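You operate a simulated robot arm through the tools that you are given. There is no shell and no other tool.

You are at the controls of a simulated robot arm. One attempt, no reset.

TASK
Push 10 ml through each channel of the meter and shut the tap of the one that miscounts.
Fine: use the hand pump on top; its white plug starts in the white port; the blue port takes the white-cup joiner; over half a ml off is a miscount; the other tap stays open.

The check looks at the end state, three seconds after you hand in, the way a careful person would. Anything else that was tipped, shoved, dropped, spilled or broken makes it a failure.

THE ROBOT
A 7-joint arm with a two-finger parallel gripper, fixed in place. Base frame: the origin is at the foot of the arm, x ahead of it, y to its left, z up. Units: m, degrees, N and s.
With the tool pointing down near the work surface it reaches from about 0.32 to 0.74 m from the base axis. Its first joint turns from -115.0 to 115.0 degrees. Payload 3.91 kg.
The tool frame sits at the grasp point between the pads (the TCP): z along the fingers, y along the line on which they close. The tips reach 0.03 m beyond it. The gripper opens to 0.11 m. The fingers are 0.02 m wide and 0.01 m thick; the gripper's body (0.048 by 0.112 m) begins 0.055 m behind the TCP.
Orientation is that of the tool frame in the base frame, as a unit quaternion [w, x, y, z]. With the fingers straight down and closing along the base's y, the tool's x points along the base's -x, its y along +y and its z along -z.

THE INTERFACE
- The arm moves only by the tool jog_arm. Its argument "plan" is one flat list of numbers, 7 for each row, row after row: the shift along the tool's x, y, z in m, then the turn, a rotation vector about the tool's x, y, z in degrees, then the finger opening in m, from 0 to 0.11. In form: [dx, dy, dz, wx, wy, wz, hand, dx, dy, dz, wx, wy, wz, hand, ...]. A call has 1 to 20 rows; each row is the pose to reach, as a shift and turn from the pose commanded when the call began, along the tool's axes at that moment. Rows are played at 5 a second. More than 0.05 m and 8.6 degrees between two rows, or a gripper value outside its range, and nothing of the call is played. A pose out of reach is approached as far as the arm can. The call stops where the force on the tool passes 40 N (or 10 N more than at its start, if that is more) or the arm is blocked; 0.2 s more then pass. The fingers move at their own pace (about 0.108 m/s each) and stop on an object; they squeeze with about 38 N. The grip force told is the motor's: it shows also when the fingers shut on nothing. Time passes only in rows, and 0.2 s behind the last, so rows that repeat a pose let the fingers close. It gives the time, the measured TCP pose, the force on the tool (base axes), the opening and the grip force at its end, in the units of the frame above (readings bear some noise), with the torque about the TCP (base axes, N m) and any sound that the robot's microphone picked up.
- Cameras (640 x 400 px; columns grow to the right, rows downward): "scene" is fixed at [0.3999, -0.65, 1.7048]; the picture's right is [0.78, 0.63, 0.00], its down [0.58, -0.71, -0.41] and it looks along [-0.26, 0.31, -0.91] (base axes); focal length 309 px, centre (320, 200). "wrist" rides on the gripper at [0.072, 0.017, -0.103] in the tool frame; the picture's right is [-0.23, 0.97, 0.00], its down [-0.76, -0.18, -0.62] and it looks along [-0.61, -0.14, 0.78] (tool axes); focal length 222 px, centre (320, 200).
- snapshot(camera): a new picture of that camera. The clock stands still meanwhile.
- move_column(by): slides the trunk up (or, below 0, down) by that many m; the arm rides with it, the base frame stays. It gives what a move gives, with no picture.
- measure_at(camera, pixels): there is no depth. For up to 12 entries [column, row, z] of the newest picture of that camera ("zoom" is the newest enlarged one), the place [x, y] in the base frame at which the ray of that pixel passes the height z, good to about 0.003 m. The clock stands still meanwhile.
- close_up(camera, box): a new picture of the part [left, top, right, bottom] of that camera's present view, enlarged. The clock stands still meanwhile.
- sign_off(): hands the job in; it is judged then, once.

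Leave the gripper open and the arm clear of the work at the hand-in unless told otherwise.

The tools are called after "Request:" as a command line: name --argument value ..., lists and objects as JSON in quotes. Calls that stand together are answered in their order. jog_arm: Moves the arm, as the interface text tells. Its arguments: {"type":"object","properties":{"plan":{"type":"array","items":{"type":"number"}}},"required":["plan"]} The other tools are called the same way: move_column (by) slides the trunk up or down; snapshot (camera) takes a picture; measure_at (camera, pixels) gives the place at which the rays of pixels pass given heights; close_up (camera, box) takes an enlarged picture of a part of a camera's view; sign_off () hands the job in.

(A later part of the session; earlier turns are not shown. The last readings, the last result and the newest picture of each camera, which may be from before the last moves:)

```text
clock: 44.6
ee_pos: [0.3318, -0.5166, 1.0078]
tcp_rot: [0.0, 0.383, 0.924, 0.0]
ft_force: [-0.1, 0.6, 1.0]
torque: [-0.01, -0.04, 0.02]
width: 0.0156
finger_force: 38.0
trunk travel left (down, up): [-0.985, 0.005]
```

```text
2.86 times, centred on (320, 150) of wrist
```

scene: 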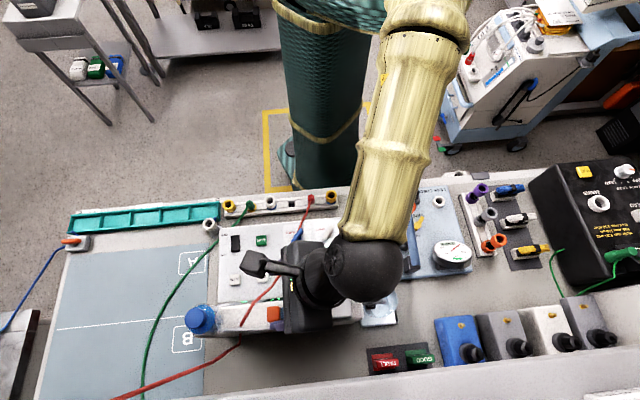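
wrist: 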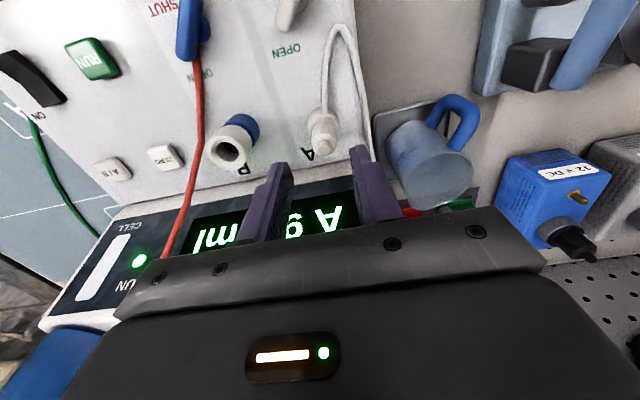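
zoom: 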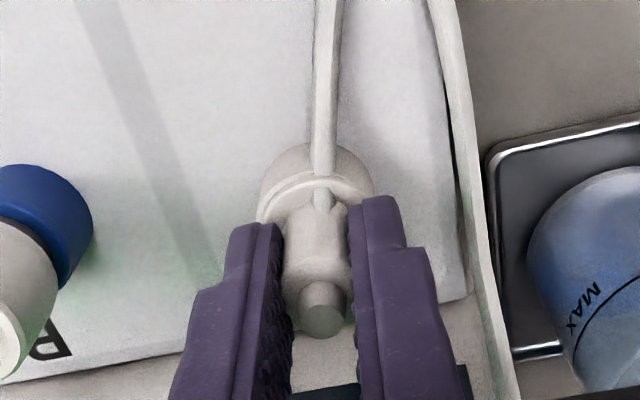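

Gripped on the plug (15.6 mm). Lifting straight up gently.

Request:
jog_arm --plan '[0, 0, -0.004, 0, 0, 0, 0.01, 0, 0, -0.008, 0, 0, 0, 0.01, 0, 0, -0.012, 0, 0, 0, 0.01]'

Request:
close_up --camera "wrist" --box '[240, 60, 400, 220]'

```text
clock: 45.4
ee_pos: [0.3316, -0.5167, 1.0212]
tcp_rot: [0.0, 0.383, 0.924, 0.0]
ft_force: [-0.4, 0.5, 0.0]
torque: [-0.01, -0.03, 0.0]
width: 0.0153
finger_force: 38.0
trunk travel left (down, up): [-0.985, 0.005]
```

```text
2.50 times, centred on (320, 140) of wrist
```

zoom: 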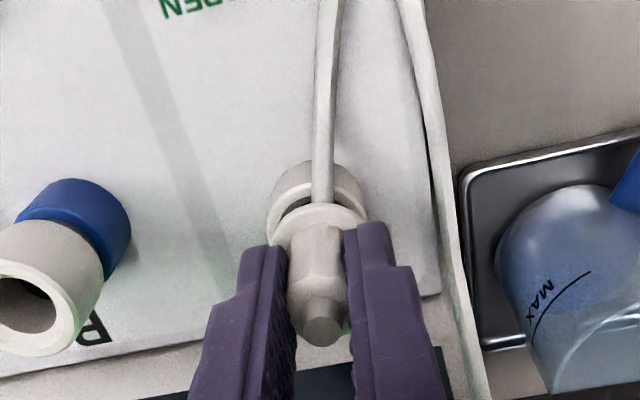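

The plug is out of port A. I'll continue up to z about 1.09, then move left over the joiner's cup.

Request:
jog_arm --plan '[0, 0, -0.015, 0, 0, 0, 0.01, 0, 0, -0.03, 0, 0, 0, 0.01, 0, 0, -0.045, 0, 0, 0, 0.01, 0, 0, -0.06, 0, 0, 0, 0.01, 0, 0, -0.07, 0, 0, 0, 0.01, 0.002, -0.02, -0.07, 0, 0, 0, 0.01, 0.004, -0.04, -0.07, 0, 0, 0, 0.01, 0.006, -0.06, -0.07, 0, 0, 0, 0.01, 0.008, -0.078, -0.07, 0, 0, 0, 0.01]'

Request:
snapshot --camera "wrist"

Request:
close_up --camera "wrist" --box '[240, 40, 400, 220]'

Request:
close_up --camera "scene" --box '[260, 220, 400, 320]'

```text
clock: 47.4
ee_pos: [0.2696, -0.5665, 1.0893]
tcp_rot: [-0.001, 0.382, 0.924, 0.0]
ft_force: [0.4, -0.3, -0.1]
torque: [-0.01, -0.05, -0.01]
width: 0.0154
finger_force: 37.3
trunk travel left (down, up): [-0.985, 0.005]
```

```text
taken
```

wrist: 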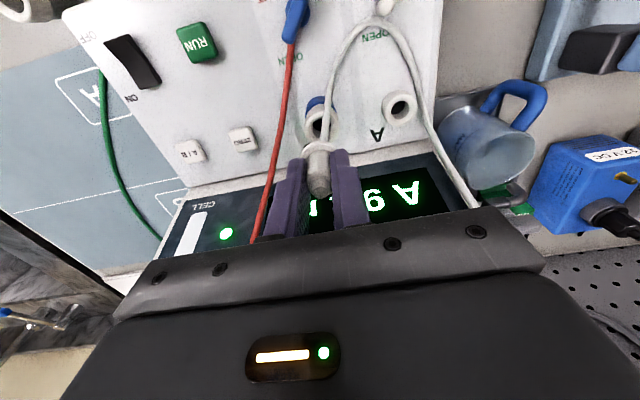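

```text
2.22 times, centred on (320, 130) of wrist
```

zoom: 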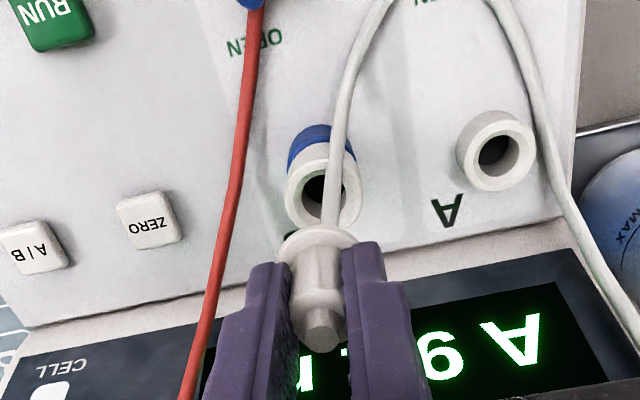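

```text
4.00 times, centred on (330, 270) of scene
```

zoom: 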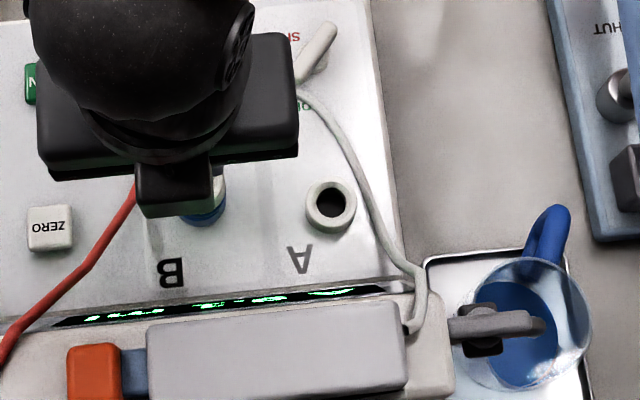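

The plug is above the cup; in the view the cup is about 2 mm to the right of the plug axis. I'll shift and descend 2 cm for a closer check.

Request:
jog_arm --plan '[0, 0.002, 0.01, 0, 0, 0, 0.01, 0, 0.002, 0.02, 0, 0, 0, 0.01]'

Request:
close_up --camera "wrist" --box '[260, 80, 380, 210]'

Request:
close_up --camera "scene" --box '[270, 230, 340, 300]'

```text
clock: 48.0
ee_pos: [0.2721, -0.5641, 1.069]
tcp_rot: [0.0, 0.382, 0.924, 0.0]
ft_force: [-1.1, -0.2, -0.1]
torque: [0.03, 0.01, -0.02]
width: 0.0149
finger_force: 37.6
trunk travel left (down, up): [-0.985, 0.005]
```

```text
3.08 times, centred on (320, 145) of wrist
```

zoom: 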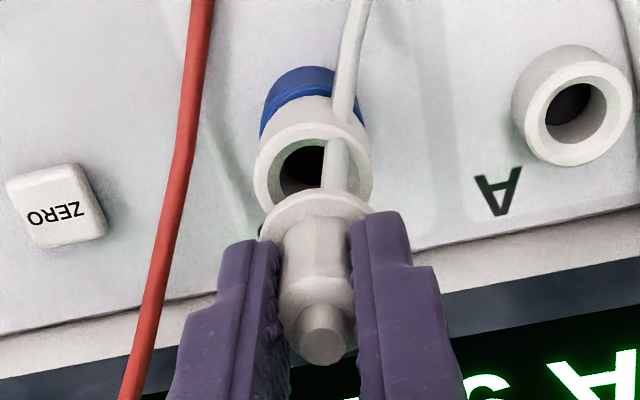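

```text
5.71 times, centred on (305, 265) of scene
```

zoom: 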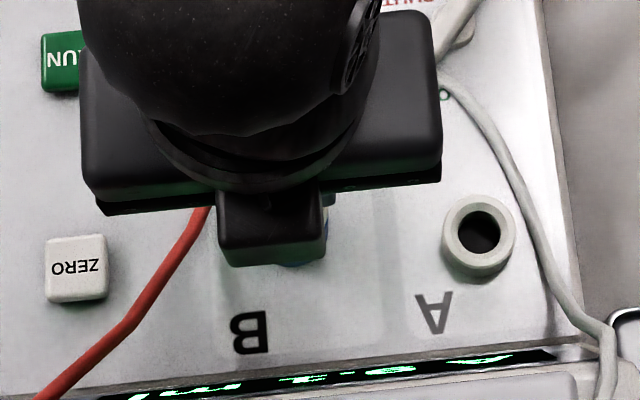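

Plug and cup look aligned sideways; the cup is about 2 mm nearer the robot than the plug axis. I'll shift 1.5 mm and descend slowly.

Request:
jog_arm --plan '[0.0015, 0, 0.004, 0, 0, 0, 0.01, 0.0015, 0, 0.008, 0, 0, 0, 0.01]'

Request:
close_up --camera "wrist" --box '[260, 80, 380, 210]'

```text
clock: 48.6
ee_pos: [0.2696, -0.5638, 1.0613]
tcp_rot: [0.0, 0.383, 0.924, 0.0]
ft_force: [-0.6, -1.1, -0.9]
torque: [-0.02, -0.03, -0.03]
width: 0.0152
finger_force: 37.8
trunk travel left (down, up): [-0.985, 0.005]
```

```text
3.08 times, centred on (320, 145) of wrist
```

zoom: 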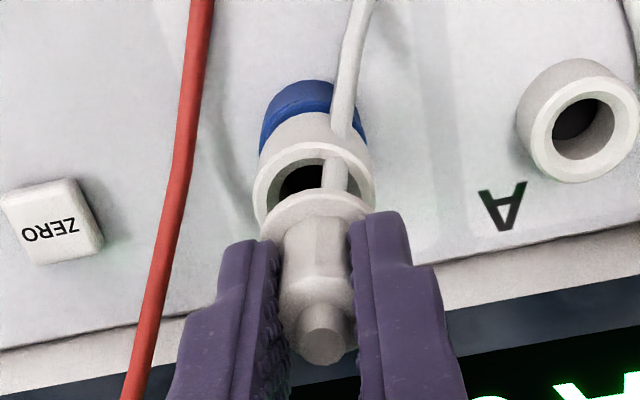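

Cross-checking the picture edges (cup rim centre x≈313.5, plug flange centre x≈314.5) and the port A→B offset, the plug is now coaxial with the cup within about 1 mm. Descending in 3 mm rows and watching force.

Request:
jog_arm --plan '[0.0003, -0.0005, 0.003, 0, 0, 0, 0.01, 0.0003, -0.0005, 0.006, 0, 0, 0, 0.01, 0.0003, -0.0005, 0.009, 0, 0, 0, 0.01]'

Request:
close_up --camera "wrist" --box '[260, 80, 380, 210]'

```text
clock: 49.4
ee_pos: [0.2722, -0.5641, 1.0518]
tcp_rot: [-0.001, 0.383, 0.924, -0.001]
ft_force: [-0.4, -0.5, -0.3]
torque: [0.0, 0.02, -0.02]
width: 0.0153
finger_force: 38.2
trunk travel left (down, up): [-0.985, 0.005]
```

```text
3.08 times, centred on (320, 145) of wrist
```

zoom: 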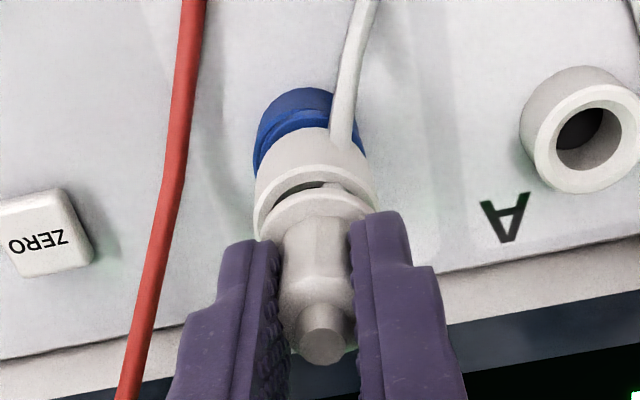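

Request:
jog_arm --plan '[0, 0, 0.002, 0, 0, 0, 0.01, 0, 0, 0.004, 0, 0, 0, 0.01, 0, 0, 0.006, 0, 0, 0, 0.01]'

Request:
close_up --camera "wrist" --box '[260, 80, 380, 210]'

```text
clock: 50.2
ee_pos: [0.2706, -0.5643, 1.0459]
tcp_rot: [0.0, 0.382, 0.924, 0.0]
ft_force: [0.4, 0.2, -1.2]
torque: [0.02, -0.01, 0.04]
width: 0.0151
finger_force: 38.0
trunk travel left (down, up): [-0.985, 0.005]
```

```text
3.08 times, centred on (320, 145) of wrist
```

zoom: 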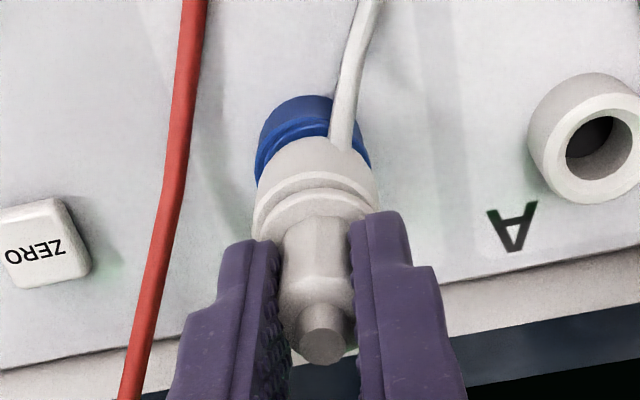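

Request:
jog_arm --plan '[0, 0, 0.0015, 0, 0, 0, 0.01, 0, 0, 0.003, 0, 0, 0, 0.01, 0, 0, 0.0045, 0, 0, 0, 0.01]'

Request:
close_up --camera "wrist" --box '[260, 80, 380, 210]'

```text
clock: 51.0
ee_pos: [0.2706, -0.563, 1.0428]
tcp_rot: [0.0, 0.382, 0.924, -0.001]
ft_force: [-1.0, 0.0, 7.3]
torque: [0.02, 0.02, 0.01]
width: 0.0151
finger_force: 38.2
trunk travel left (down, up): [-0.985, 0.005]
```

```text
3.08 times, centred on (320, 145) of wrist
```

zoom: 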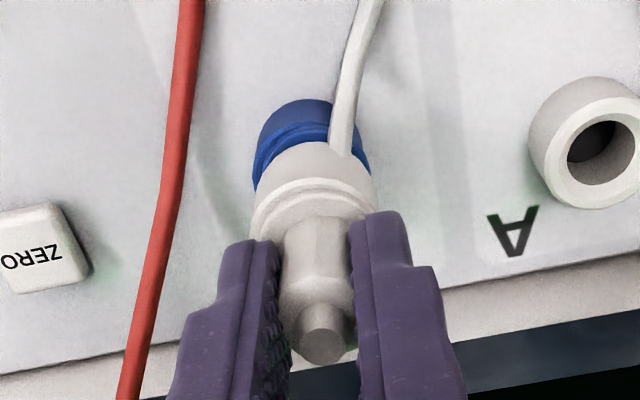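

The flange meets the cup rim with 7 N. Pressing about 2 mm more to seat it.

Request:
jog_arm --plan '[0, 0, 0.001, 0, 0, 0, 0.01, 0, 0, 0.002, 0, 0, 0, 0.01, 0, 0, 0.002, 0, 0, 0, 0.01]'

```text
clock: 51.8
ee_pos: [0.2712, -0.5643, 1.0424]
tcp_rot: [0.003, 0.382, 0.924, -0.002]
ft_force: [0.1, -1.3, 23.3]
torque: [-0.01, -0.17, -0.01]
width: 0.0155
finger_force: 37.8
trunk travel left (down, up): [-0.985, 0.005]
```

Firmly seated (23 N, no motion). Relaxing, opening, and rising to check.

Request:
jog_arm --plan '[0, 0, -0.0025, 0, 0, 0, 0.01, 0, 0, -0.0035, 0, 0, 0, 0.02, 0, 0, -0.0035, 0, 0, 0, 0.034, 0, 0, -0.0035, 0, 0, 0, 0.034, 0, 0, -0.02, 0, 0, 0, 0.034, 0, 0, -0.045, 0, 0, 0, 0.04, 0, 0, -0.08, 0, 0, 0, 0.05, 0.03, 0, -0.1, 0, 0, 0, 0.06]'

Request:
snapshot --camera "wrist"

Request:
close_up --camera "wrist" --box '[220, 40, 420, 220]'

Request:
close_up --camera "scene" --box '[260, 220, 400, 320]'

```text
clock: 53.6
ee_pos: [0.2493, -0.5409, 1.1417]
tcp_rot: [0.0, 0.382, 0.924, -0.001]
ft_force: [-0.1, 0.2, -0.2]
torque: [-0.02, 0.02, 0.0]
width: 0.0599
finger_force: 0.1
trunk travel left (down, up): [-0.985, 0.005]
```

```text
taken
```

wrist: 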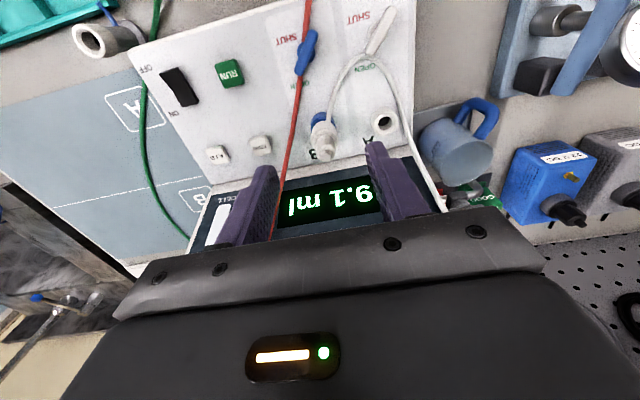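

```text
2.22 times, centred on (320, 130) of wrist
```

zoom: 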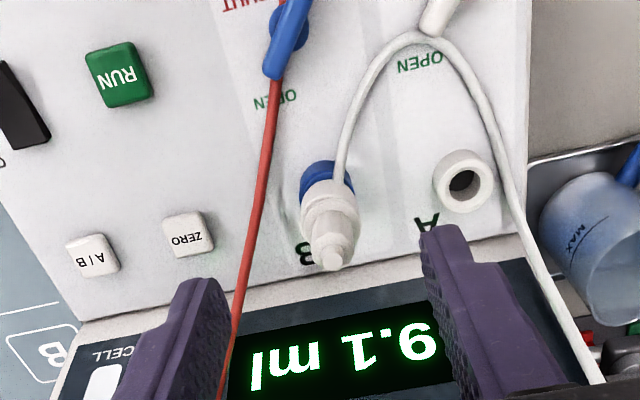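

```text
4.00 times, centred on (330, 270) of scene
```

zoom: 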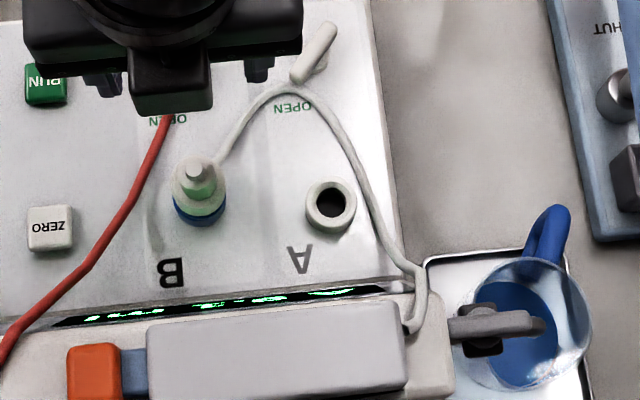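

The white plug now sits in the joiner's cup on port B, with nothing tipped. Next I'll press A/B: I'll close the fingers, move left over the A/B button (about (0.166, -0.680)) with a slight 15° lean so the hand stays away from the bottle and riser.

Request:
jog_arm --plan '[-0.008, -0.04, 0, 0, -4, 0, 0.03, -0.016, -0.08, 0, 0, -8, 0, 0.0, -0.024, -0.12, 0.0, 0, -12, 0, 0, -0.031, -0.157, 0.0, 0, -15, 0, 0, -0.031, -0.157, 0.04, 0, -15, 0, 0, -0.031, -0.157, 0.075, 0, -15, 0, 0]'

Request:
snapshot --camera "wrist"

Request:
close_up --camera "wrist" --box '[230, 80, 410, 240]'

Request:
close_up --camera "scene" --box '[170, 220, 320, 340]'

```text
clock: 55.0
ee_pos: [0.1615, -0.6759, 1.0666]
tcp_rot: [0.121, 0.379, 0.916, -0.05]
ft_force: [0.1, 0.1, 0.0]
torque: [-0.01, -0.02, 0.02]
width: 0.0
finger_force: 37.7
trunk travel left (down, up): [-0.985, 0.005]
```

```text
taken
```

wrist: 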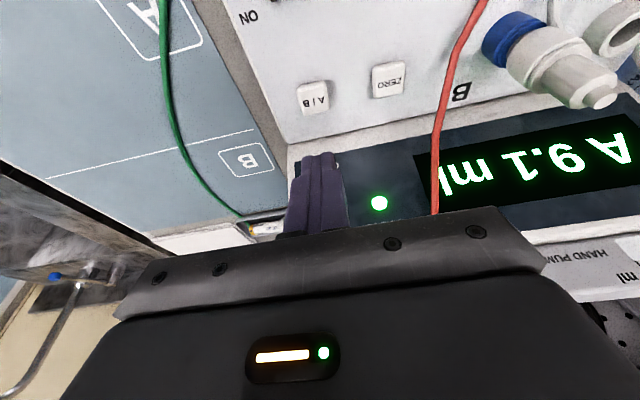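

```text
2.50 times, centred on (320, 160) of wrist
```

zoom: 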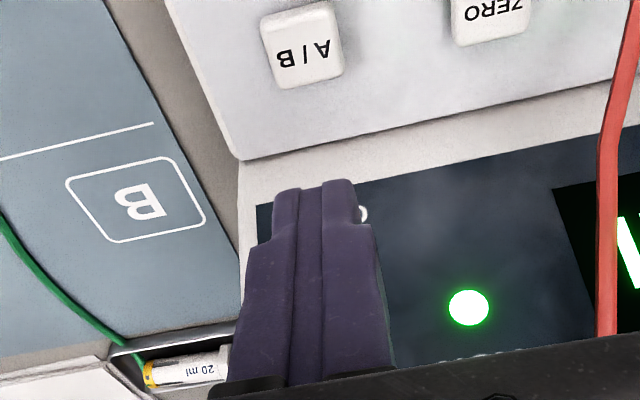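

```text
3.33 times, centred on (245, 280) of scene
```

zoom: 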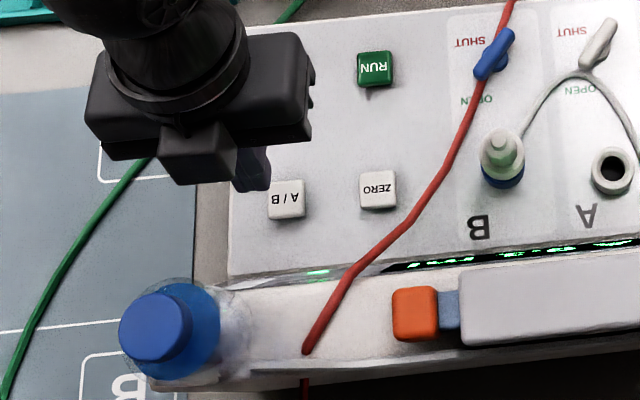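

Request:
measure_at --camera "wrist" --pixels '[[313.2, 98, 0.96], [313.2, 98, 0.96], [313.2, 98, 0.96], [313.2, 98, 0.955], [386.8, 83, 0.96], [386.8, 83, 0.96], [386.8, 83, 0.96]]'

Request:
measure_at --camera "scene" --pixels '[[234.9, 279.4, 0.96], [234.9, 279.4, 0.96], [234.9, 279.4, 0.96], [234.9, 279.4, 0.96], [262.5, 277, 0.96], [262.5, 277, 0.96], [262.5, 277, 0.96]]'

```text
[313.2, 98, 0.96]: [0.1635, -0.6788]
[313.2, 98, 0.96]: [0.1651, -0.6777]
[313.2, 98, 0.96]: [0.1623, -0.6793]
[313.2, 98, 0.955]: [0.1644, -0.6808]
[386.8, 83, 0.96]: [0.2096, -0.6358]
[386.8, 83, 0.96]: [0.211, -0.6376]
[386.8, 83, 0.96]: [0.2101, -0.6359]
```

```text
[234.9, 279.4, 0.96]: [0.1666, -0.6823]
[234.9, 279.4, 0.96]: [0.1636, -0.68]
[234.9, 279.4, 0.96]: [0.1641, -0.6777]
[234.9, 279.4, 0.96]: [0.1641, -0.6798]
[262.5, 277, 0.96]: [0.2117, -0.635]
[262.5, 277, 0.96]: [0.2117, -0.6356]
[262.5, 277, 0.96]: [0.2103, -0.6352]
```

A/B is at about (0.164, -0.679). I'll lower the closed fingertips to about 15 mm above it.

Request:
jog_arm --plan '[0.0117, 0, 0.028, 0, 0, 0, 0, 0.0194, 0, 0.057, 0, 0, 0, 0]'

Request:
close_up --camera "wrist" --box '[230, 80, 410, 240]'

Request:
close_up --camera "scene" --box '[170, 230, 290, 330]'

```text
clock: 55.6
ee_pos: [0.1585, -0.6724, 1.0056]
tcp_rot: [0.12, 0.38, 0.916, -0.05]
ft_force: [0.3, 0.2, -0.3]
torque: [0.0, 0.03, 0.0]
width: 0.0001
finger_force: 37.2
trunk travel left (down, up): [-0.985, 0.005]
```

```text
2.50 times, centred on (320, 160) of wrist
```

zoom: 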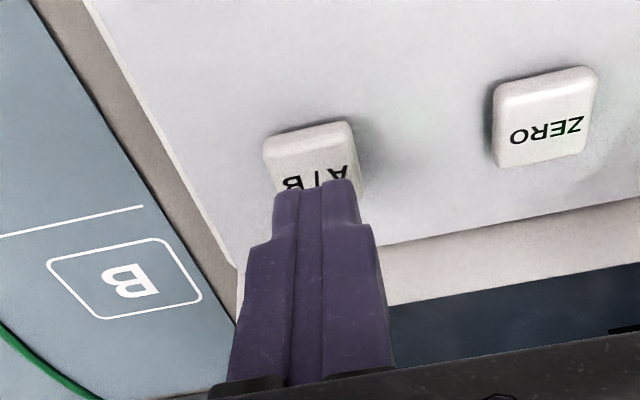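

```text
4.00 times, centred on (230, 280) of scene
```

zoom: 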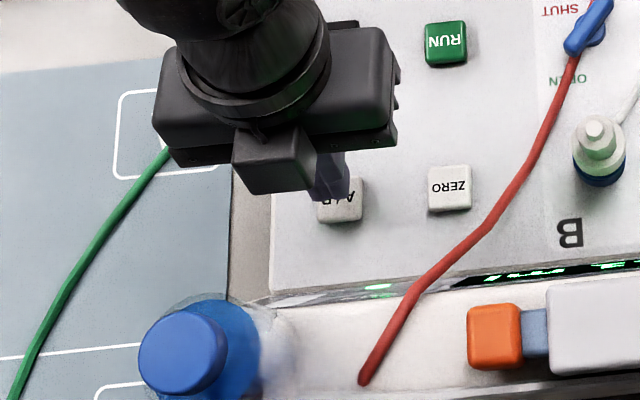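

Tip is over the button. Lowering to press in small rows.

Request:
jog_arm --plan '[0.0026, 0, 0.0097, 0, 0, 0, 0, 0.0036, 0, 0.0135, 0, 0, 0, 0, 0.0044, 0, 0.0164, 0, 0, 0, 0, 0.0049, 0, 0.0184, 0, 0, 0, 0]'

Request:
snapshot --camera "wrist"

```text
clock: 56.6
ee_pos: [0.1582, -0.6738, 0.9868]
tcp_rot: [0.121, 0.379, 0.916, -0.051]
ft_force: [-0.5, 0.7, 7.5]
torque: [0.07, 0.03, 0.02]
width: 0.0002
finger_force: 37.6
trunk travel left (down, up): [-0.985, 0.005]
heard: click
```

```text
taken
```

wrist: 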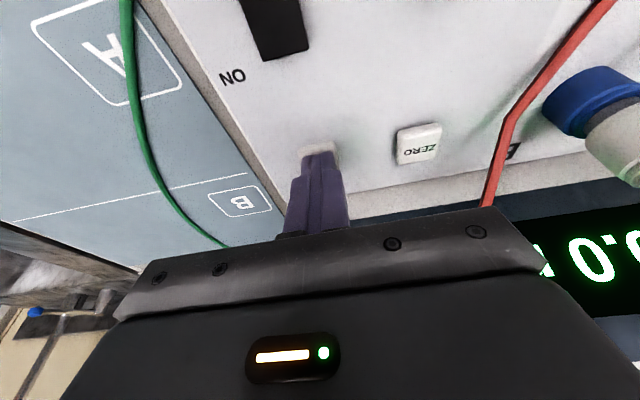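

A click was heard and the display changed to "…0.0". Lifting off to read it.

Request:
jog_arm --plan '[-0.0052, 0, -0.0193, 0, 0, 0, 0, -0.0155, 0, -0.058, 0, 0, 0, 0, -0.0259, 0, -0.0966, 0, 0, 0, 0, -0.03, 0.04, -0.112, 0, 0, 0, 0, -0.03, 0.08, -0.112, 0, 0, 0, 0.03, -0.03, 0.12, -0.112, 0, 0, 0, 0.06]'

Request:
snapshot --camera "wrist"

```text
clock: 58.0
ee_pos: [0.2434, -0.5857, 1.1033]
tcp_rot: [0.12, 0.38, 0.916, -0.051]
ft_force: [-0.3, 0.2, -1.0]
torque: [0.0, 0.02, 0.03]
width: 0.0601
finger_force: 0.0
trunk travel left (down, up): [-0.985, 0.005]
```

```text
taken
```

wrist: 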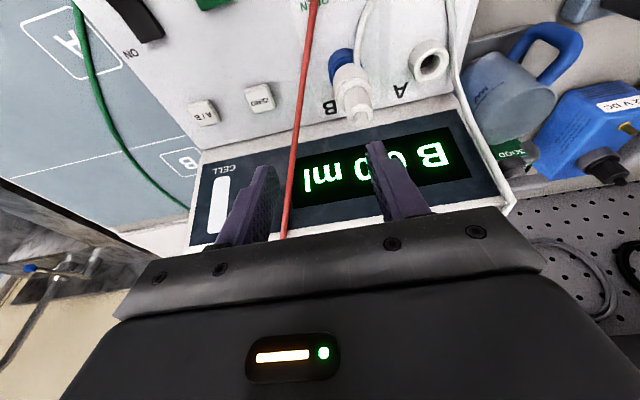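

Display shows "B 0.0 ml". I'll rise and remove the tilt, check the RUN lamp, then go back to the pump.

Request:
jog_arm --plan '[-0.0104, 0, -0.0387, 0, 5, 0, 0.07, -0.0207, 0, -0.077, 0, 10, 0, 0.07, -0.031, 0, -0.116, 0, 15, 0, 0.07]'

Request:
snapshot --camera "wrist"

```text
clock: 58.8
ee_pos: [0.242, -0.5872, 1.2226]
tcp_rot: [0.0, 0.382, 0.924, 0.0]
ft_force: [1.1, 0.2, -0.5]
torque: [0.0, 0.03, 0.01]
width: 0.0699
finger_force: 0.0
trunk travel left (down, up): [-0.985, 0.005]
```

```text
taken
```

wrist: 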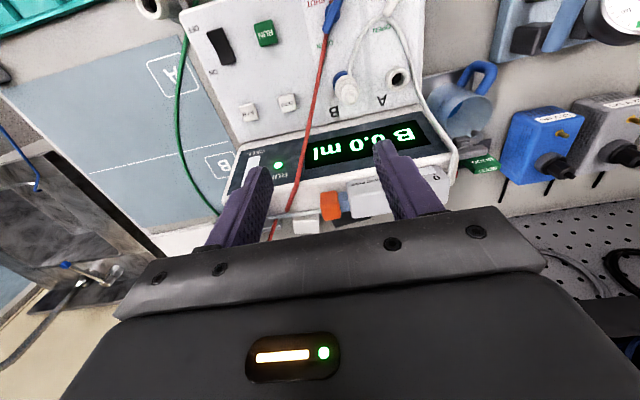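

RUN lamp is lit (277,163) and B reads 0.0. Now the same approach to the pump knob: turn 90°, then tilt 30°.

Request:
jog_arm --plan '[0, 0, 0.0, 0, 0, -8.2, 0.07, 0, 0, 0.0, 0, 0, -16.4, 0.07, 0, 0, 0.0, 0, 0, -24.6, 0.07, 0, 0, 0.0, 0, 0, -32.8, 0.07, 0, 0, 0.0, 0, 0, -41, 0.07, 0, 0, 0.0, 0, 0, -49.2, 0.07, 0, 0, 0.0, 0, 0, -57.4, 0.07, 0, 0, 0.0, 0, 0, -65.6, 0.07, 0, 0, 0.0, 0, 0, -73.8, 0.07, 0, 0, 0.0, 0, 0, -82, 0.07, 0, 0, 0.0, 0, 0, -90, 0.07]'

Request:
jog_arm --plan '[0, -0.02, 0, 0, 7.5, 0, 0.07, 0, -0.04, 0, 0, 15, 0, 0.07, 0, -0.06, 0, 0, 22.5, 0, 0.07, 0.0, -0.08, 0, 0, 30, 0, 0.07, 0.0, -0.1, 0, 0, 30, 0, 0.07]'

Request:
snapshot --camera "wrist"

```text
clock: 61.2
ee_pos: [0.2426, -0.5866, 1.2223]
tcp_rot: [0.0, -0.384, 0.923, 0.0]
ft_force: [0.1, 0.8, 0.0]
torque: [-0.04, 0.03, 0.03]
width: 0.0697
finger_force: 0.1
trunk travel left (down, up): [-0.985, 0.005]
```

```text
clock: 62.4
ee_pos: [0.3141, -0.6592, 1.222]
tcp_rot: [-0.239, -0.369, 0.893, -0.098]
ft_force: [0.7, -0.4, 0.4]
torque: [0.03, 0.01, 0.02]
width: 0.07
finger_force: 0.1
trunk travel left (down, up): [-0.985, 0.005]
```

```text
taken
```

wrist: 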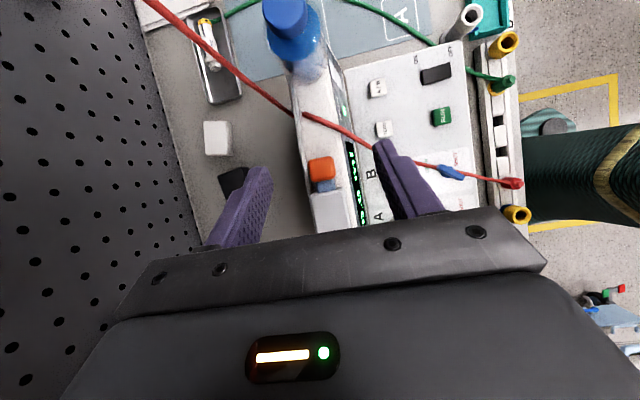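

Request:
jog_arm --plan '[0.0056, -0.0073, 0.0033, 0, 0, 0, 0.07, -0.01, -0.0073, 0.03, 0, 0, 0, 0.07, -0.0228, -0.0073, 0.0525, 0, 0, 0, 0.07, -0.0354, -0.0073, 0.0743, 0, 0, 0, 0.07]'

Request:
close_up --camera "wrist" --box '[220, 110, 420, 240]'

```text
clock: 63.4
ee_pos: [0.3128, -0.6669, 1.1391]
tcp_rot: [-0.24, -0.37, 0.892, -0.099]
ft_force: [0.6, -0.7, -0.3]
torque: [-0.02, -0.01, 0.02]
width: 0.07
finger_force: 0.0
trunk travel left (down, up): [-0.985, 0.005]
```

```text
3.08 times, centred on (320, 175) of wrist
```

zoom: 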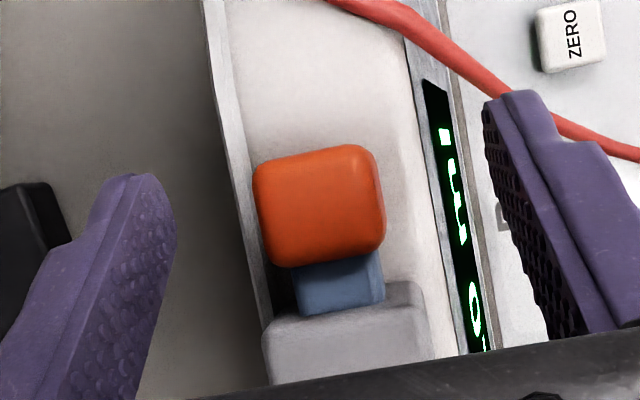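

The knob is about 2 mm toward +v from the finger midline; correcting while descending, then closing.

Request:
jog_arm --plan '[0, -0.0022, 0, 0, 0, 0, 0.07, -0.005, -0.0022, 0.0085, 0, 0, 0, 0.07, -0.0093, -0.0022, 0.0161, 0, 0, 0, 0.06]'

Request:
close_up --camera "wrist" --box '[220, 110, 420, 240]'

```text
clock: 64.2
ee_pos: [0.3161, -0.6682, 1.1209]
tcp_rot: [-0.239, -0.37, 0.892, -0.099]
ft_force: [0.8, 0.2, -0.9]
torque: [0.0, -0.02, 0.02]
width: 0.0602
finger_force: 0.0
trunk travel left (down, up): [-0.985, 0.005]
```

```text
3.08 times, centred on (320, 175) of wrist
```

zoom: 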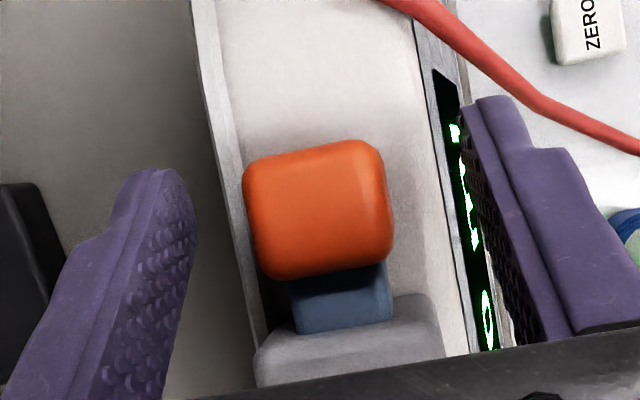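

Request:
jog_arm --plan '[0, 0, 0, 0, 0, 0, 0.045, 0, 0, 0, 0, 0, 0, 0.035, 0, 0, 0, 0, 0, 0, 0.02, 0, 0, 0, 0, 0, 0, 0.02, 0, 0, 0, 0, 0, 0, 0.02]'

Request:
close_up --camera "wrist" --box '[220, 110, 420, 240]'

```text
clock: 65.4
ee_pos: [0.314, -0.6684, 1.1215]
tcp_rot: [-0.239, -0.37, 0.892, -0.098]
ft_force: [0.4, 0.3, -0.2]
torque: [-0.22, 0.18, 0.42]
width: 0.0264
finger_force: 45.1
trunk travel left (down, up): [-0.985, 0.005]
```

```text
3.08 times, centred on (320, 175) of wrist
```

zoom: 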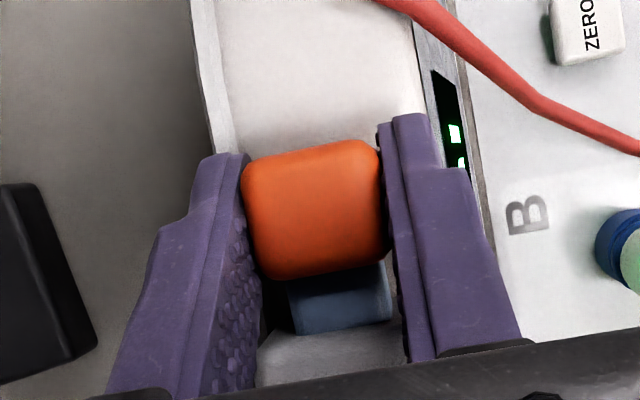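

Clean grip with no side load. Pulling out 45 mm in 5 mm rows, then up to the stop.

Request:
jog_arm --plan '[0.0043, 0, 0.0025, 0, 0, 0, 0.02, 0.0087, 0, 0.005, 0, 0, 0, 0.02, 0.013, 0, 0.0075, 0, 0, 0, 0.02, 0.0173, 0, 0.01, 0, 0, 0, 0.02, 0.0217, 0, 0.0125, 0, 0, 0, 0.02, 0.026, 0, 0.015, 0, 0, 0, 0.02, 0.0303, 0, 0.0175, 0, 0, 0, 0.02, 0.0346, 0, 0.02, 0, 0, 0, 0.02, 0.038, 0, 0.022, 0, 0, 0, 0.02, 0.0407, 0, 0.0235, 0, 0, 0, 0.02]'

Request:
snapshot --camera "wrist"

```text
clock: 67.6
ee_pos: [0.2833, -0.7017, 1.1213]
tcp_rot: [-0.238, -0.371, 0.892, -0.098]
ft_force: [0.9, 10.2, -6.6]
torque: [-0.42, 0.52, -0.2]
width: 0.0264
finger_force: 44.6
trunk travel left (down, up): [-0.985, 0.005]
```

```text
taken
```

wrist: 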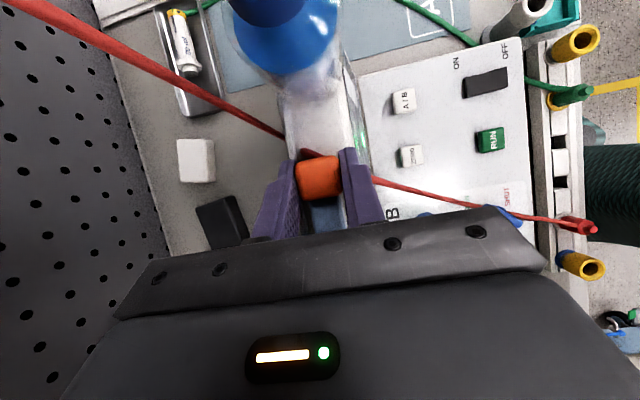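

At the stop again (about 8 N pushing back). A final 1 mm tug, then push it steadily in.

Request:
jog_arm --plan '[0.0013, 0, 0.0007, 0, 0, 0, 0.02, 0.0013, 0, 0.0007, 0, 0, 0, 0.02]'

Request:
jog_arm --plan '[-0.0026, 0, -0.0015, 0, 0, 0, 0.02, -0.0052, 0, -0.003, 0, 0, 0, 0.02, -0.0078, 0, -0.0045, 0, 0, 0, 0.02, -0.0104, 0, -0.006, 0, 0, 0, 0.02, -0.013, 0, -0.0075, 0, 0, 0, 0.02, -0.0156, 0, -0.009, 0, 0, 0, 0.02, -0.0182, 0, -0.0105, 0, 0, 0, 0.02, -0.0208, 0, -0.012, 0, 0, 0, 0.02, -0.0234, 0, -0.0135, 0, 0, 0, 0.02, -0.026, 0, -0.015, 0, 0, 0, 0.02, -0.0286, 0, -0.0165, 0, 0, 0, 0.02, -0.0312, 0, -0.018, 0, 0, 0, 0.02, -0.0338, 0, -0.0195, 0, 0, 0, 0.02, -0.0364, 0, -0.021, 0, 0, 0, 0.02, -0.039, 0, -0.0225, 0, 0, 0, 0.02, -0.0416, 0, -0.024, 0, 0, 0, 0.02, -0.0437, 0, -0.0252, 0, 0, 0, 0.02]'

```text
clock: 68.2
ee_pos: [0.2832, -0.7018, 1.121]
tcp_rot: [-0.239, -0.37, 0.893, -0.097]
ft_force: [-1.0, 17.4, -10.9]
torque: [0.25, -0.53, 0.14]
width: 0.0265
finger_force: 44.4
trunk travel left (down, up): [-0.985, 0.005]
```

```text
clock: 71.8
ee_pos: [0.3164, -0.669, 1.122]
tcp_rot: [-0.237, -0.37, 0.893, -0.098]
ft_force: [-10.5, 8.3, -16.2]
torque: [0.35, -0.29, 0.02]
width: 0.0265
finger_force: 45.4
trunk travel left (down, up): [-0.985, 0.005]
```

Nearly home; the inward load is small, so I'll nudge 1.5 mm more to make sure the plunger is fully in.

Request:
jog_arm --plan '[-0.0009, -0.0005, -0.0005, 0, 0, 0, 0.02, -0.0015, -0.001, -0.0009, 0, 0, 0, 0.02]'

```text
clock: 72.4
ee_pos: [0.317, -0.6696, 1.1211]
tcp_rot: [-0.239, -0.369, 0.893, -0.098]
ft_force: [-19.2, 4.1, -16.0]
torque: [0.8, -1.03, 0.01]
width: 0.0268
finger_force: 45.2
trunk travel left (down, up): [-0.985, 0.005]
```

Fully home (about 11 N at the inner stop). Relaxing side loads, then opening and rising.

Request:
jog_arm --plan '[0.0006, 0.001, 0.001, 0, 0, 0, 0.02, 0.0012, 0.002, 0.0019, 0, 0, 0, 0.02]'

Request:
jog_arm --plan '[0, 0, 0, 0, 0, 0, 0.045, 0, 0, 0, 0, 0, 0, 0.07, 0.01, 0, -0.0173, 0, 0, 0, 0.07, 0.025, 0, -0.0433, 0, 0, 0, 0.07, 0.045, 0, -0.078, 0, 0, 0, 0.07, 0.05, 0.03, -0.0866, 0, 0, 0, 0.07, 0.05, 0.06, -0.0866, 0, 0, 0, 0.07, 0.05, 0.09, -0.0866, 0, 0, 0, 0.07]'

Request:
jog_arm --plan '[0, 0.01, -0.005, 0, -7.5, 0, 0.07, 0, 0.02, -0.01, 0, -15, 0, 0.07, 0, 0.03, -0.015, 0, -22.5, 0, 0.07, 0, 0.04, -0.02, 0, -30, 0, 0.07]'

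Request:
jog_arm --plan '[-0.005, 0, 0.0, 0, 0, 8.2, 0.09, -0.01, 0, 0.0, 0, 0, 16.4, 0.11, -0.015, 0, 0.0, 0, 0, 24.6, 0.11, -0.02, 0, 0.0, 0, 0, 32.8, 0.11, -0.025, 0, 0.0, 0, 0, 41, 0.11, -0.03, 0, 0.0, 0, 0, 49.2, 0.11, -0.035, 0, 0.0, 0, 0, 57.4, 0.11, -0.04, 0, 0.0, 0, 0, 65.6, 0.11, -0.045, 0, 0.0, 0, 0, 73.8, 0.11, -0.05, 0, 0.0, 0, 0, 82, 0.11, -0.05, 0, 0.0, 0, 0, 90, 0.11]'

Request:
snapshot --camera "wrist"

Request:
close_up --camera "wrist" --box '[250, 80, 450, 230]'

```text
clock: 73.0
ee_pos: [0.3164, -0.6696, 1.1209]
tcp_rot: [-0.24, -0.37, 0.892, -0.099]
ft_force: [-8.7, 4.3, -15.0]
torque: [-0.31, 0.78, 0.28]
width: 0.0265
finger_force: 45.4
trunk travel left (down, up): [-0.985, 0.005]
```

```text
clock: 74.8
ee_pos: [0.2537, -0.6027, 1.221]
tcp_rot: [-0.239, -0.37, 0.892, -0.099]
ft_force: [-0.5, -0.6, 0.3]
torque: [-0.02, 0.03, -0.01]
width: 0.0702
finger_force: 0.0
trunk travel left (down, up): [-0.985, 0.005]
```

```text
clock: 75.8
ee_pos: [0.2312, -0.5679, 1.2385]
tcp_rot: [0.002, -0.383, 0.924, 0.0]
ft_force: [-0.3, -0.1, 0.6]
torque: [-0.02, -0.04, -0.01]
width: 0.0702
finger_force: 0.1
trunk travel left (down, up): [-0.985, 0.005]
```

```text
clock: 78.2
ee_pos: [0.2655, -0.5334, 1.2381]
tcp_rot: [0.0, 0.383, 0.924, 0.0]
ft_force: [-1.1, 0.0, -0.3]
torque: [-0.01, 0.01, 0.01]
width: 0.1098
finger_force: 0.1
trunk travel left (down, up): [-0.985, 0.005]
```

```text
taken
```

wrist: 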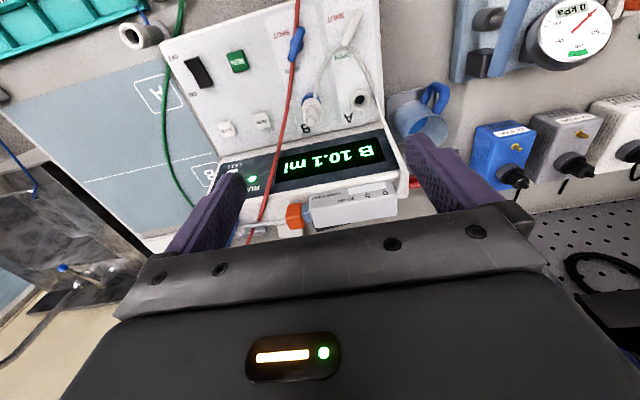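

```text
2.67 times, centred on (350, 155) of wrist
```

zoom: 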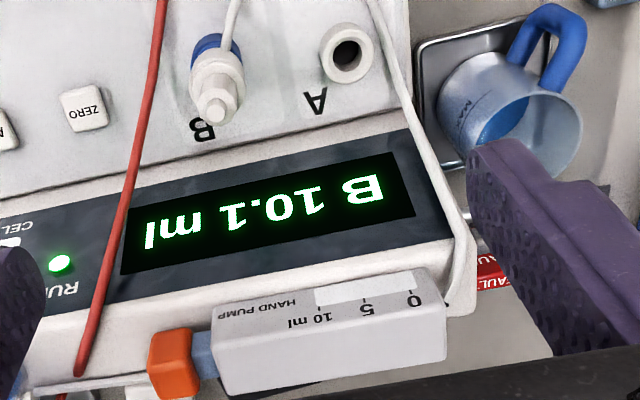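

B reads 10.1 ml (within half a ml), while A read 9.1 ml on the same full stroke, so channel A miscounts. I must shut tap A (white handle). I'll move above it to look closely at the handle and nearby hose.

Request:
jog_arm --plan '[0.02, 0.02, 0.03, 0, 0, 0, 0.09, 0.04, 0.04, 0.06, 0, 0, 0, 0.07, 0.052, 0.053, 0.09, 0, 0, 0, 0.06, 0.052, 0.053, 0.118, 0, 0, 0, 0.05]'

Request:
snapshot --camera "wrist"

Request:
close_up --camera "wrist" --box '[230, 30, 430, 200]'

Request:
close_up --camera "scene" --box '[280, 210, 370, 290]'

```text
clock: 79.2
ee_pos: [0.2669, -0.4635, 1.1229]
tcp_rot: [0.001, 0.383, 0.924, 0.001]
ft_force: [0.2, 0.1, -0.1]
torque: [0.0, -0.01, 0.04]
width: 0.05
finger_force: 0.0
trunk travel left (down, up): [-0.985, 0.005]
```

```text
taken
```

wrist: 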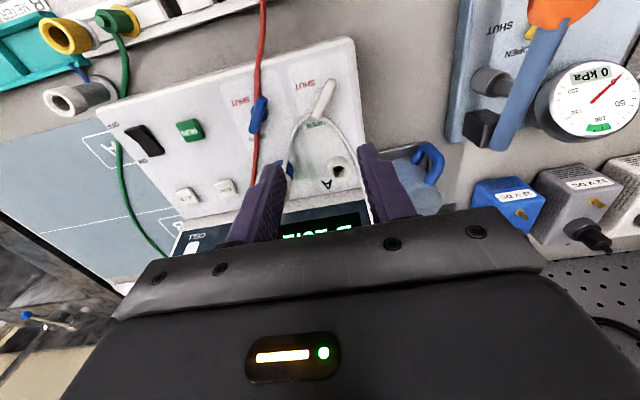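

```text
2.35 times, centred on (330, 115) of wrist
```

zoom: 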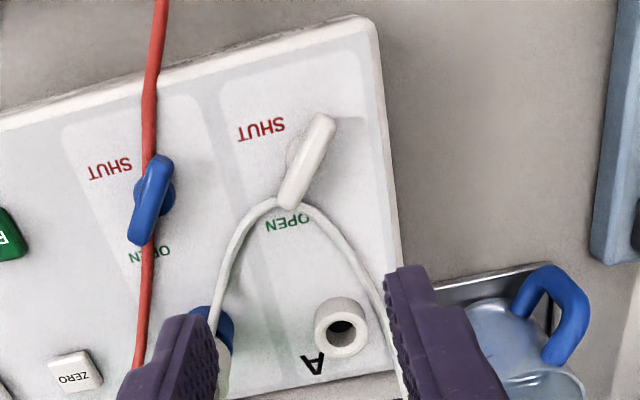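

```text
5.00 times, centred on (325, 250) of scene
```

zoom: 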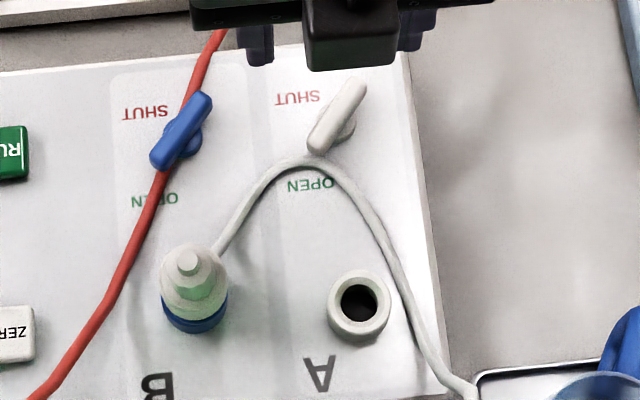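

The hose apex lies next to the handle's OPEN end. I'll triangulate the handle top and the hose height.

Request:
measure_at --camera "wrist" --pixels '[[325.1, 98.1, 0.96], [325.1, 98.1, 0.98], [325.1, 98.1, 1.0], [331.5, 82, 0.98], [318, 115.5, 0.98], [306, 119, 0.95], [306, 119, 0.97], [306, 119, 0.99]]'

Request:
measure_at --camera "scene" --pixels '[[329, 233, 0.96], [329, 233, 0.98], [329, 233, 1.0], [333, 227, 0.98], [325, 238.5, 0.98], [318, 242.5, 0.95], [318, 242.5, 0.97], [318, 242.5, 0.99]]'

Request:
close_up --camera "wrist" --box '[290, 60, 360, 130]'

Request:
close_up --camera "scene" --box '[305, 215, 350, 255]'

```text
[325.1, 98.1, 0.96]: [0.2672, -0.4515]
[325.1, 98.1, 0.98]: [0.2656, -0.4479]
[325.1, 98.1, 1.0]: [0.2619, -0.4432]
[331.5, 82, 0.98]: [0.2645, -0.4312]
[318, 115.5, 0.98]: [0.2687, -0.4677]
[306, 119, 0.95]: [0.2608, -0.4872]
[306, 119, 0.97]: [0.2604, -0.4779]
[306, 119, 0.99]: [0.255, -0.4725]
```

```text
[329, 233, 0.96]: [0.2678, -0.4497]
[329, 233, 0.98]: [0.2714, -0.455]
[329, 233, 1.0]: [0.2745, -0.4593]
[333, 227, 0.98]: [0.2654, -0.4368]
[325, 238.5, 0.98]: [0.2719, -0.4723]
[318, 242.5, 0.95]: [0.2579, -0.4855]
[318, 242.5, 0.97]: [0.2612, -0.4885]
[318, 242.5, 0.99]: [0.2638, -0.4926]
```

```text
5.71 times, centred on (325, 95) of wrist
```

zoom: 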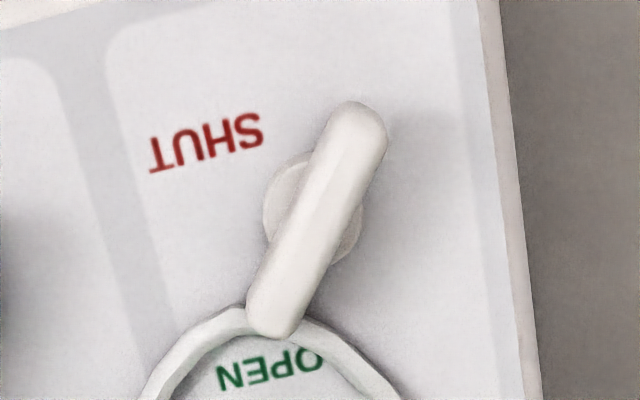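

```text
10.00 times, centred on (328, 235) of scene
```

zoom: 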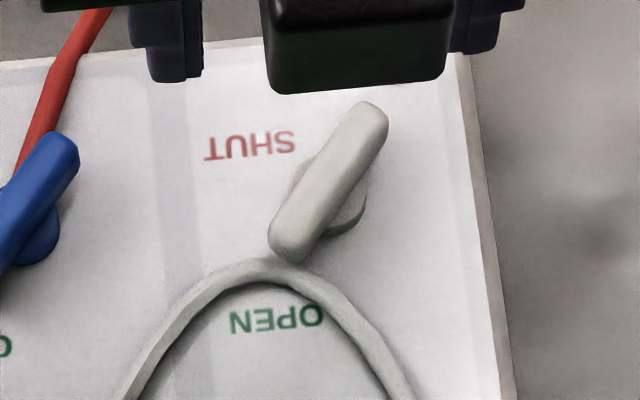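

Request:
measure_at --camera "wrist" --pixels '[[305.3, 84.5, 0.93], [305.3, 84.5, 0.94], [305.3, 84.5, 0.95], [305.3, 84.5, 0.93], [305.3, 84.5, 0.94], [305.3, 84.5, 0.95], [323.6, 97, 0.955], [323.6, 97, 0.965]]'

Request:
measure_at --camera "scene" --pixels '[[321, 229.3, 0.93], [321, 229.3, 0.94], [321, 229.3, 0.95], [321, 229.3, 0.93], [321, 229.3, 0.94], [321, 229.3, 0.95], [328.9, 233.3, 0.955], [328.9, 233.3, 0.965]]'

```text
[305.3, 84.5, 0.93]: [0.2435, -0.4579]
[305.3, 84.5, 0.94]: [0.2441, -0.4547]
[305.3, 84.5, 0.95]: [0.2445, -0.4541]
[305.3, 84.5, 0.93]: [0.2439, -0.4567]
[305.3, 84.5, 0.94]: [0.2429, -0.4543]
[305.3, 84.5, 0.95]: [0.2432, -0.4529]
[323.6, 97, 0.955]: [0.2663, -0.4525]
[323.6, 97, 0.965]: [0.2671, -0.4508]
```

```text
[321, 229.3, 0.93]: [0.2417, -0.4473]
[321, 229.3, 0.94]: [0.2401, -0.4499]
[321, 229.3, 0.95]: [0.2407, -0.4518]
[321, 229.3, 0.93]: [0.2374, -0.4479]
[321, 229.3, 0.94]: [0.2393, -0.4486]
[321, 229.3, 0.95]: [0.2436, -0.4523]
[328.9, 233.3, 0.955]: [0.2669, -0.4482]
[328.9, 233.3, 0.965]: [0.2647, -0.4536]
```

The handle's top is near z 0.962, centred at about (0.267, -0.450), with its bar along base -y (pointing to OPEN). The hose lies low on the panel beyond its tip. I'll turn the tool 40° so the fingers straddle the bar, centre over it, and descend partway.

Request:
jog_arm --plan '[0.002, 0.002, 0.0, 0, 0, 8, 0.04, 0.004, 0.004, 0.01, 0, 0, 16, 0.03, 0.006, 0.006, 0.02, 0, 0, 24, 0.03, 0.008, 0.008, 0.03, 0, 0, 32, 0.03, 0.0095, 0.0096, 0.04, 0, 0, 40, 0.03, 0.0095, 0.0096, 0.08, 0, 0, 40, 0.03]'

Request:
snapshot --camera "wrist"

Request:
close_up --camera "wrist" --box '[240, 80, 400, 220]'

Request:
close_up --camera "scene" --box '[290, 200, 370, 270]'

```text
clock: 80.6
ee_pos: [0.2681, -0.4468, 1.038]
tcp_rot: [0.0, 0.677, 0.736, 0.0]
ft_force: [0.0, -0.6, -1.3]
torque: [0.03, -0.05, 0.01]
width: 0.0299
finger_force: 0.1
trunk travel left (down, up): [-0.985, 0.005]
```

```text
taken
```

wrist: 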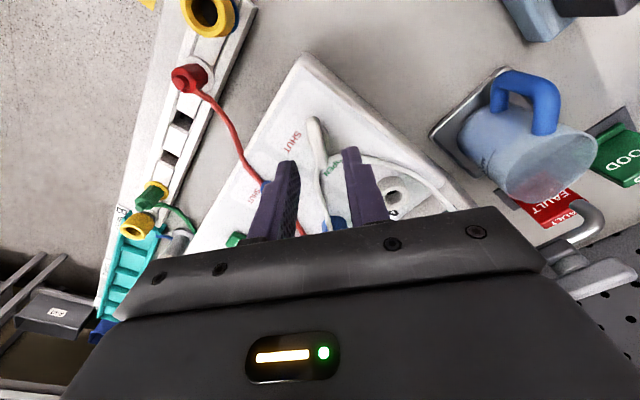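

```text
2.86 times, centred on (320, 150) of wrist
```

zoom: 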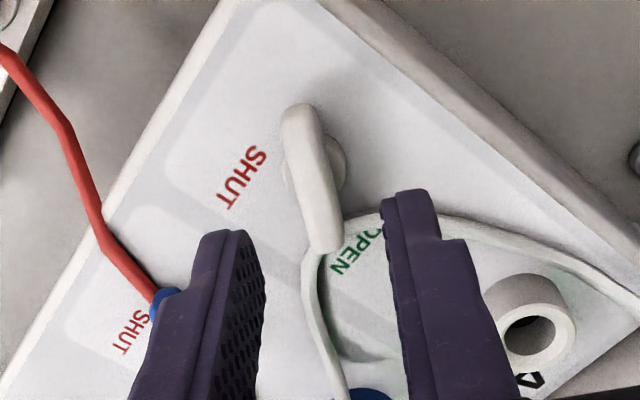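

```text
5.71 times, centred on (330, 235) of scene
```

zoom: 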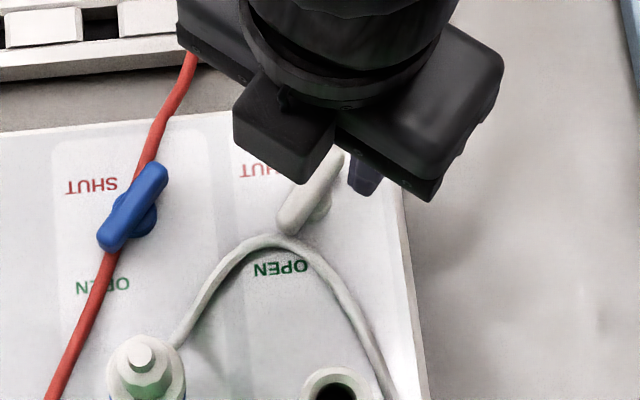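

The fingers are nearly parallel to the bar. I'll shift about 4 mm to centre on it and descend to just above the handle.

Request:
jog_arm --plan '[-0.004, -0.0022, 0.015, 0, 0, 0, 0.03, -0.004, -0.0022, 0.036, 0, 0, 0, 0.03]'

Request:
close_up --camera "wrist" --box '[240, 80, 400, 220]'

Request:
close_up --camera "scene" --box '[290, 200, 370, 270]'

```text
clock: 81.2
ee_pos: [0.2663, -0.4497, 1.0054]
tcp_rot: [0.0, 0.676, 0.737, 0.0]
ft_force: [-0.6, -0.3, -1.1]
torque: [-0.01, -0.04, -0.04]
width: 0.0297
finger_force: 0.1
trunk travel left (down, up): [-0.985, 0.005]
```

```text
2.86 times, centred on (320, 150) of wrist
```

zoom: 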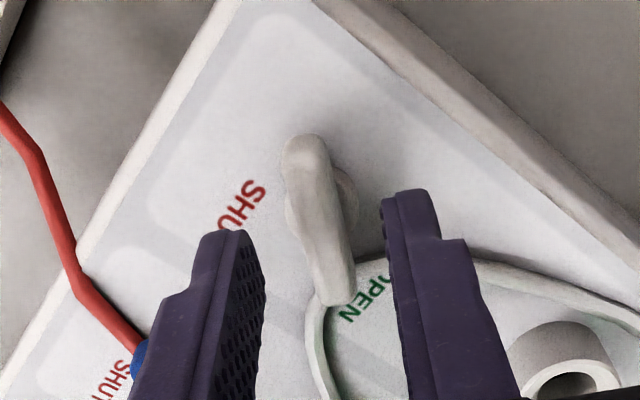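

```text
5.71 times, centred on (330, 235) of scene
```

zoom: 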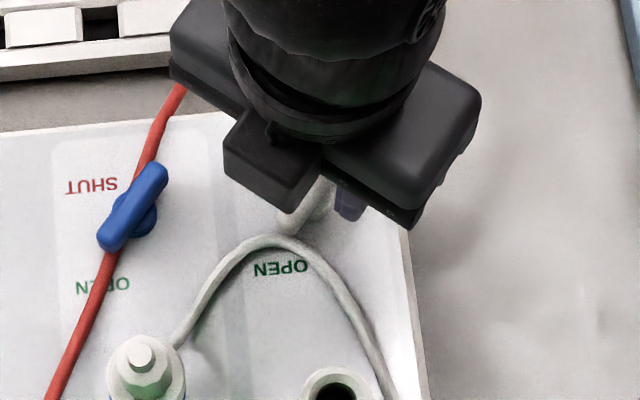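

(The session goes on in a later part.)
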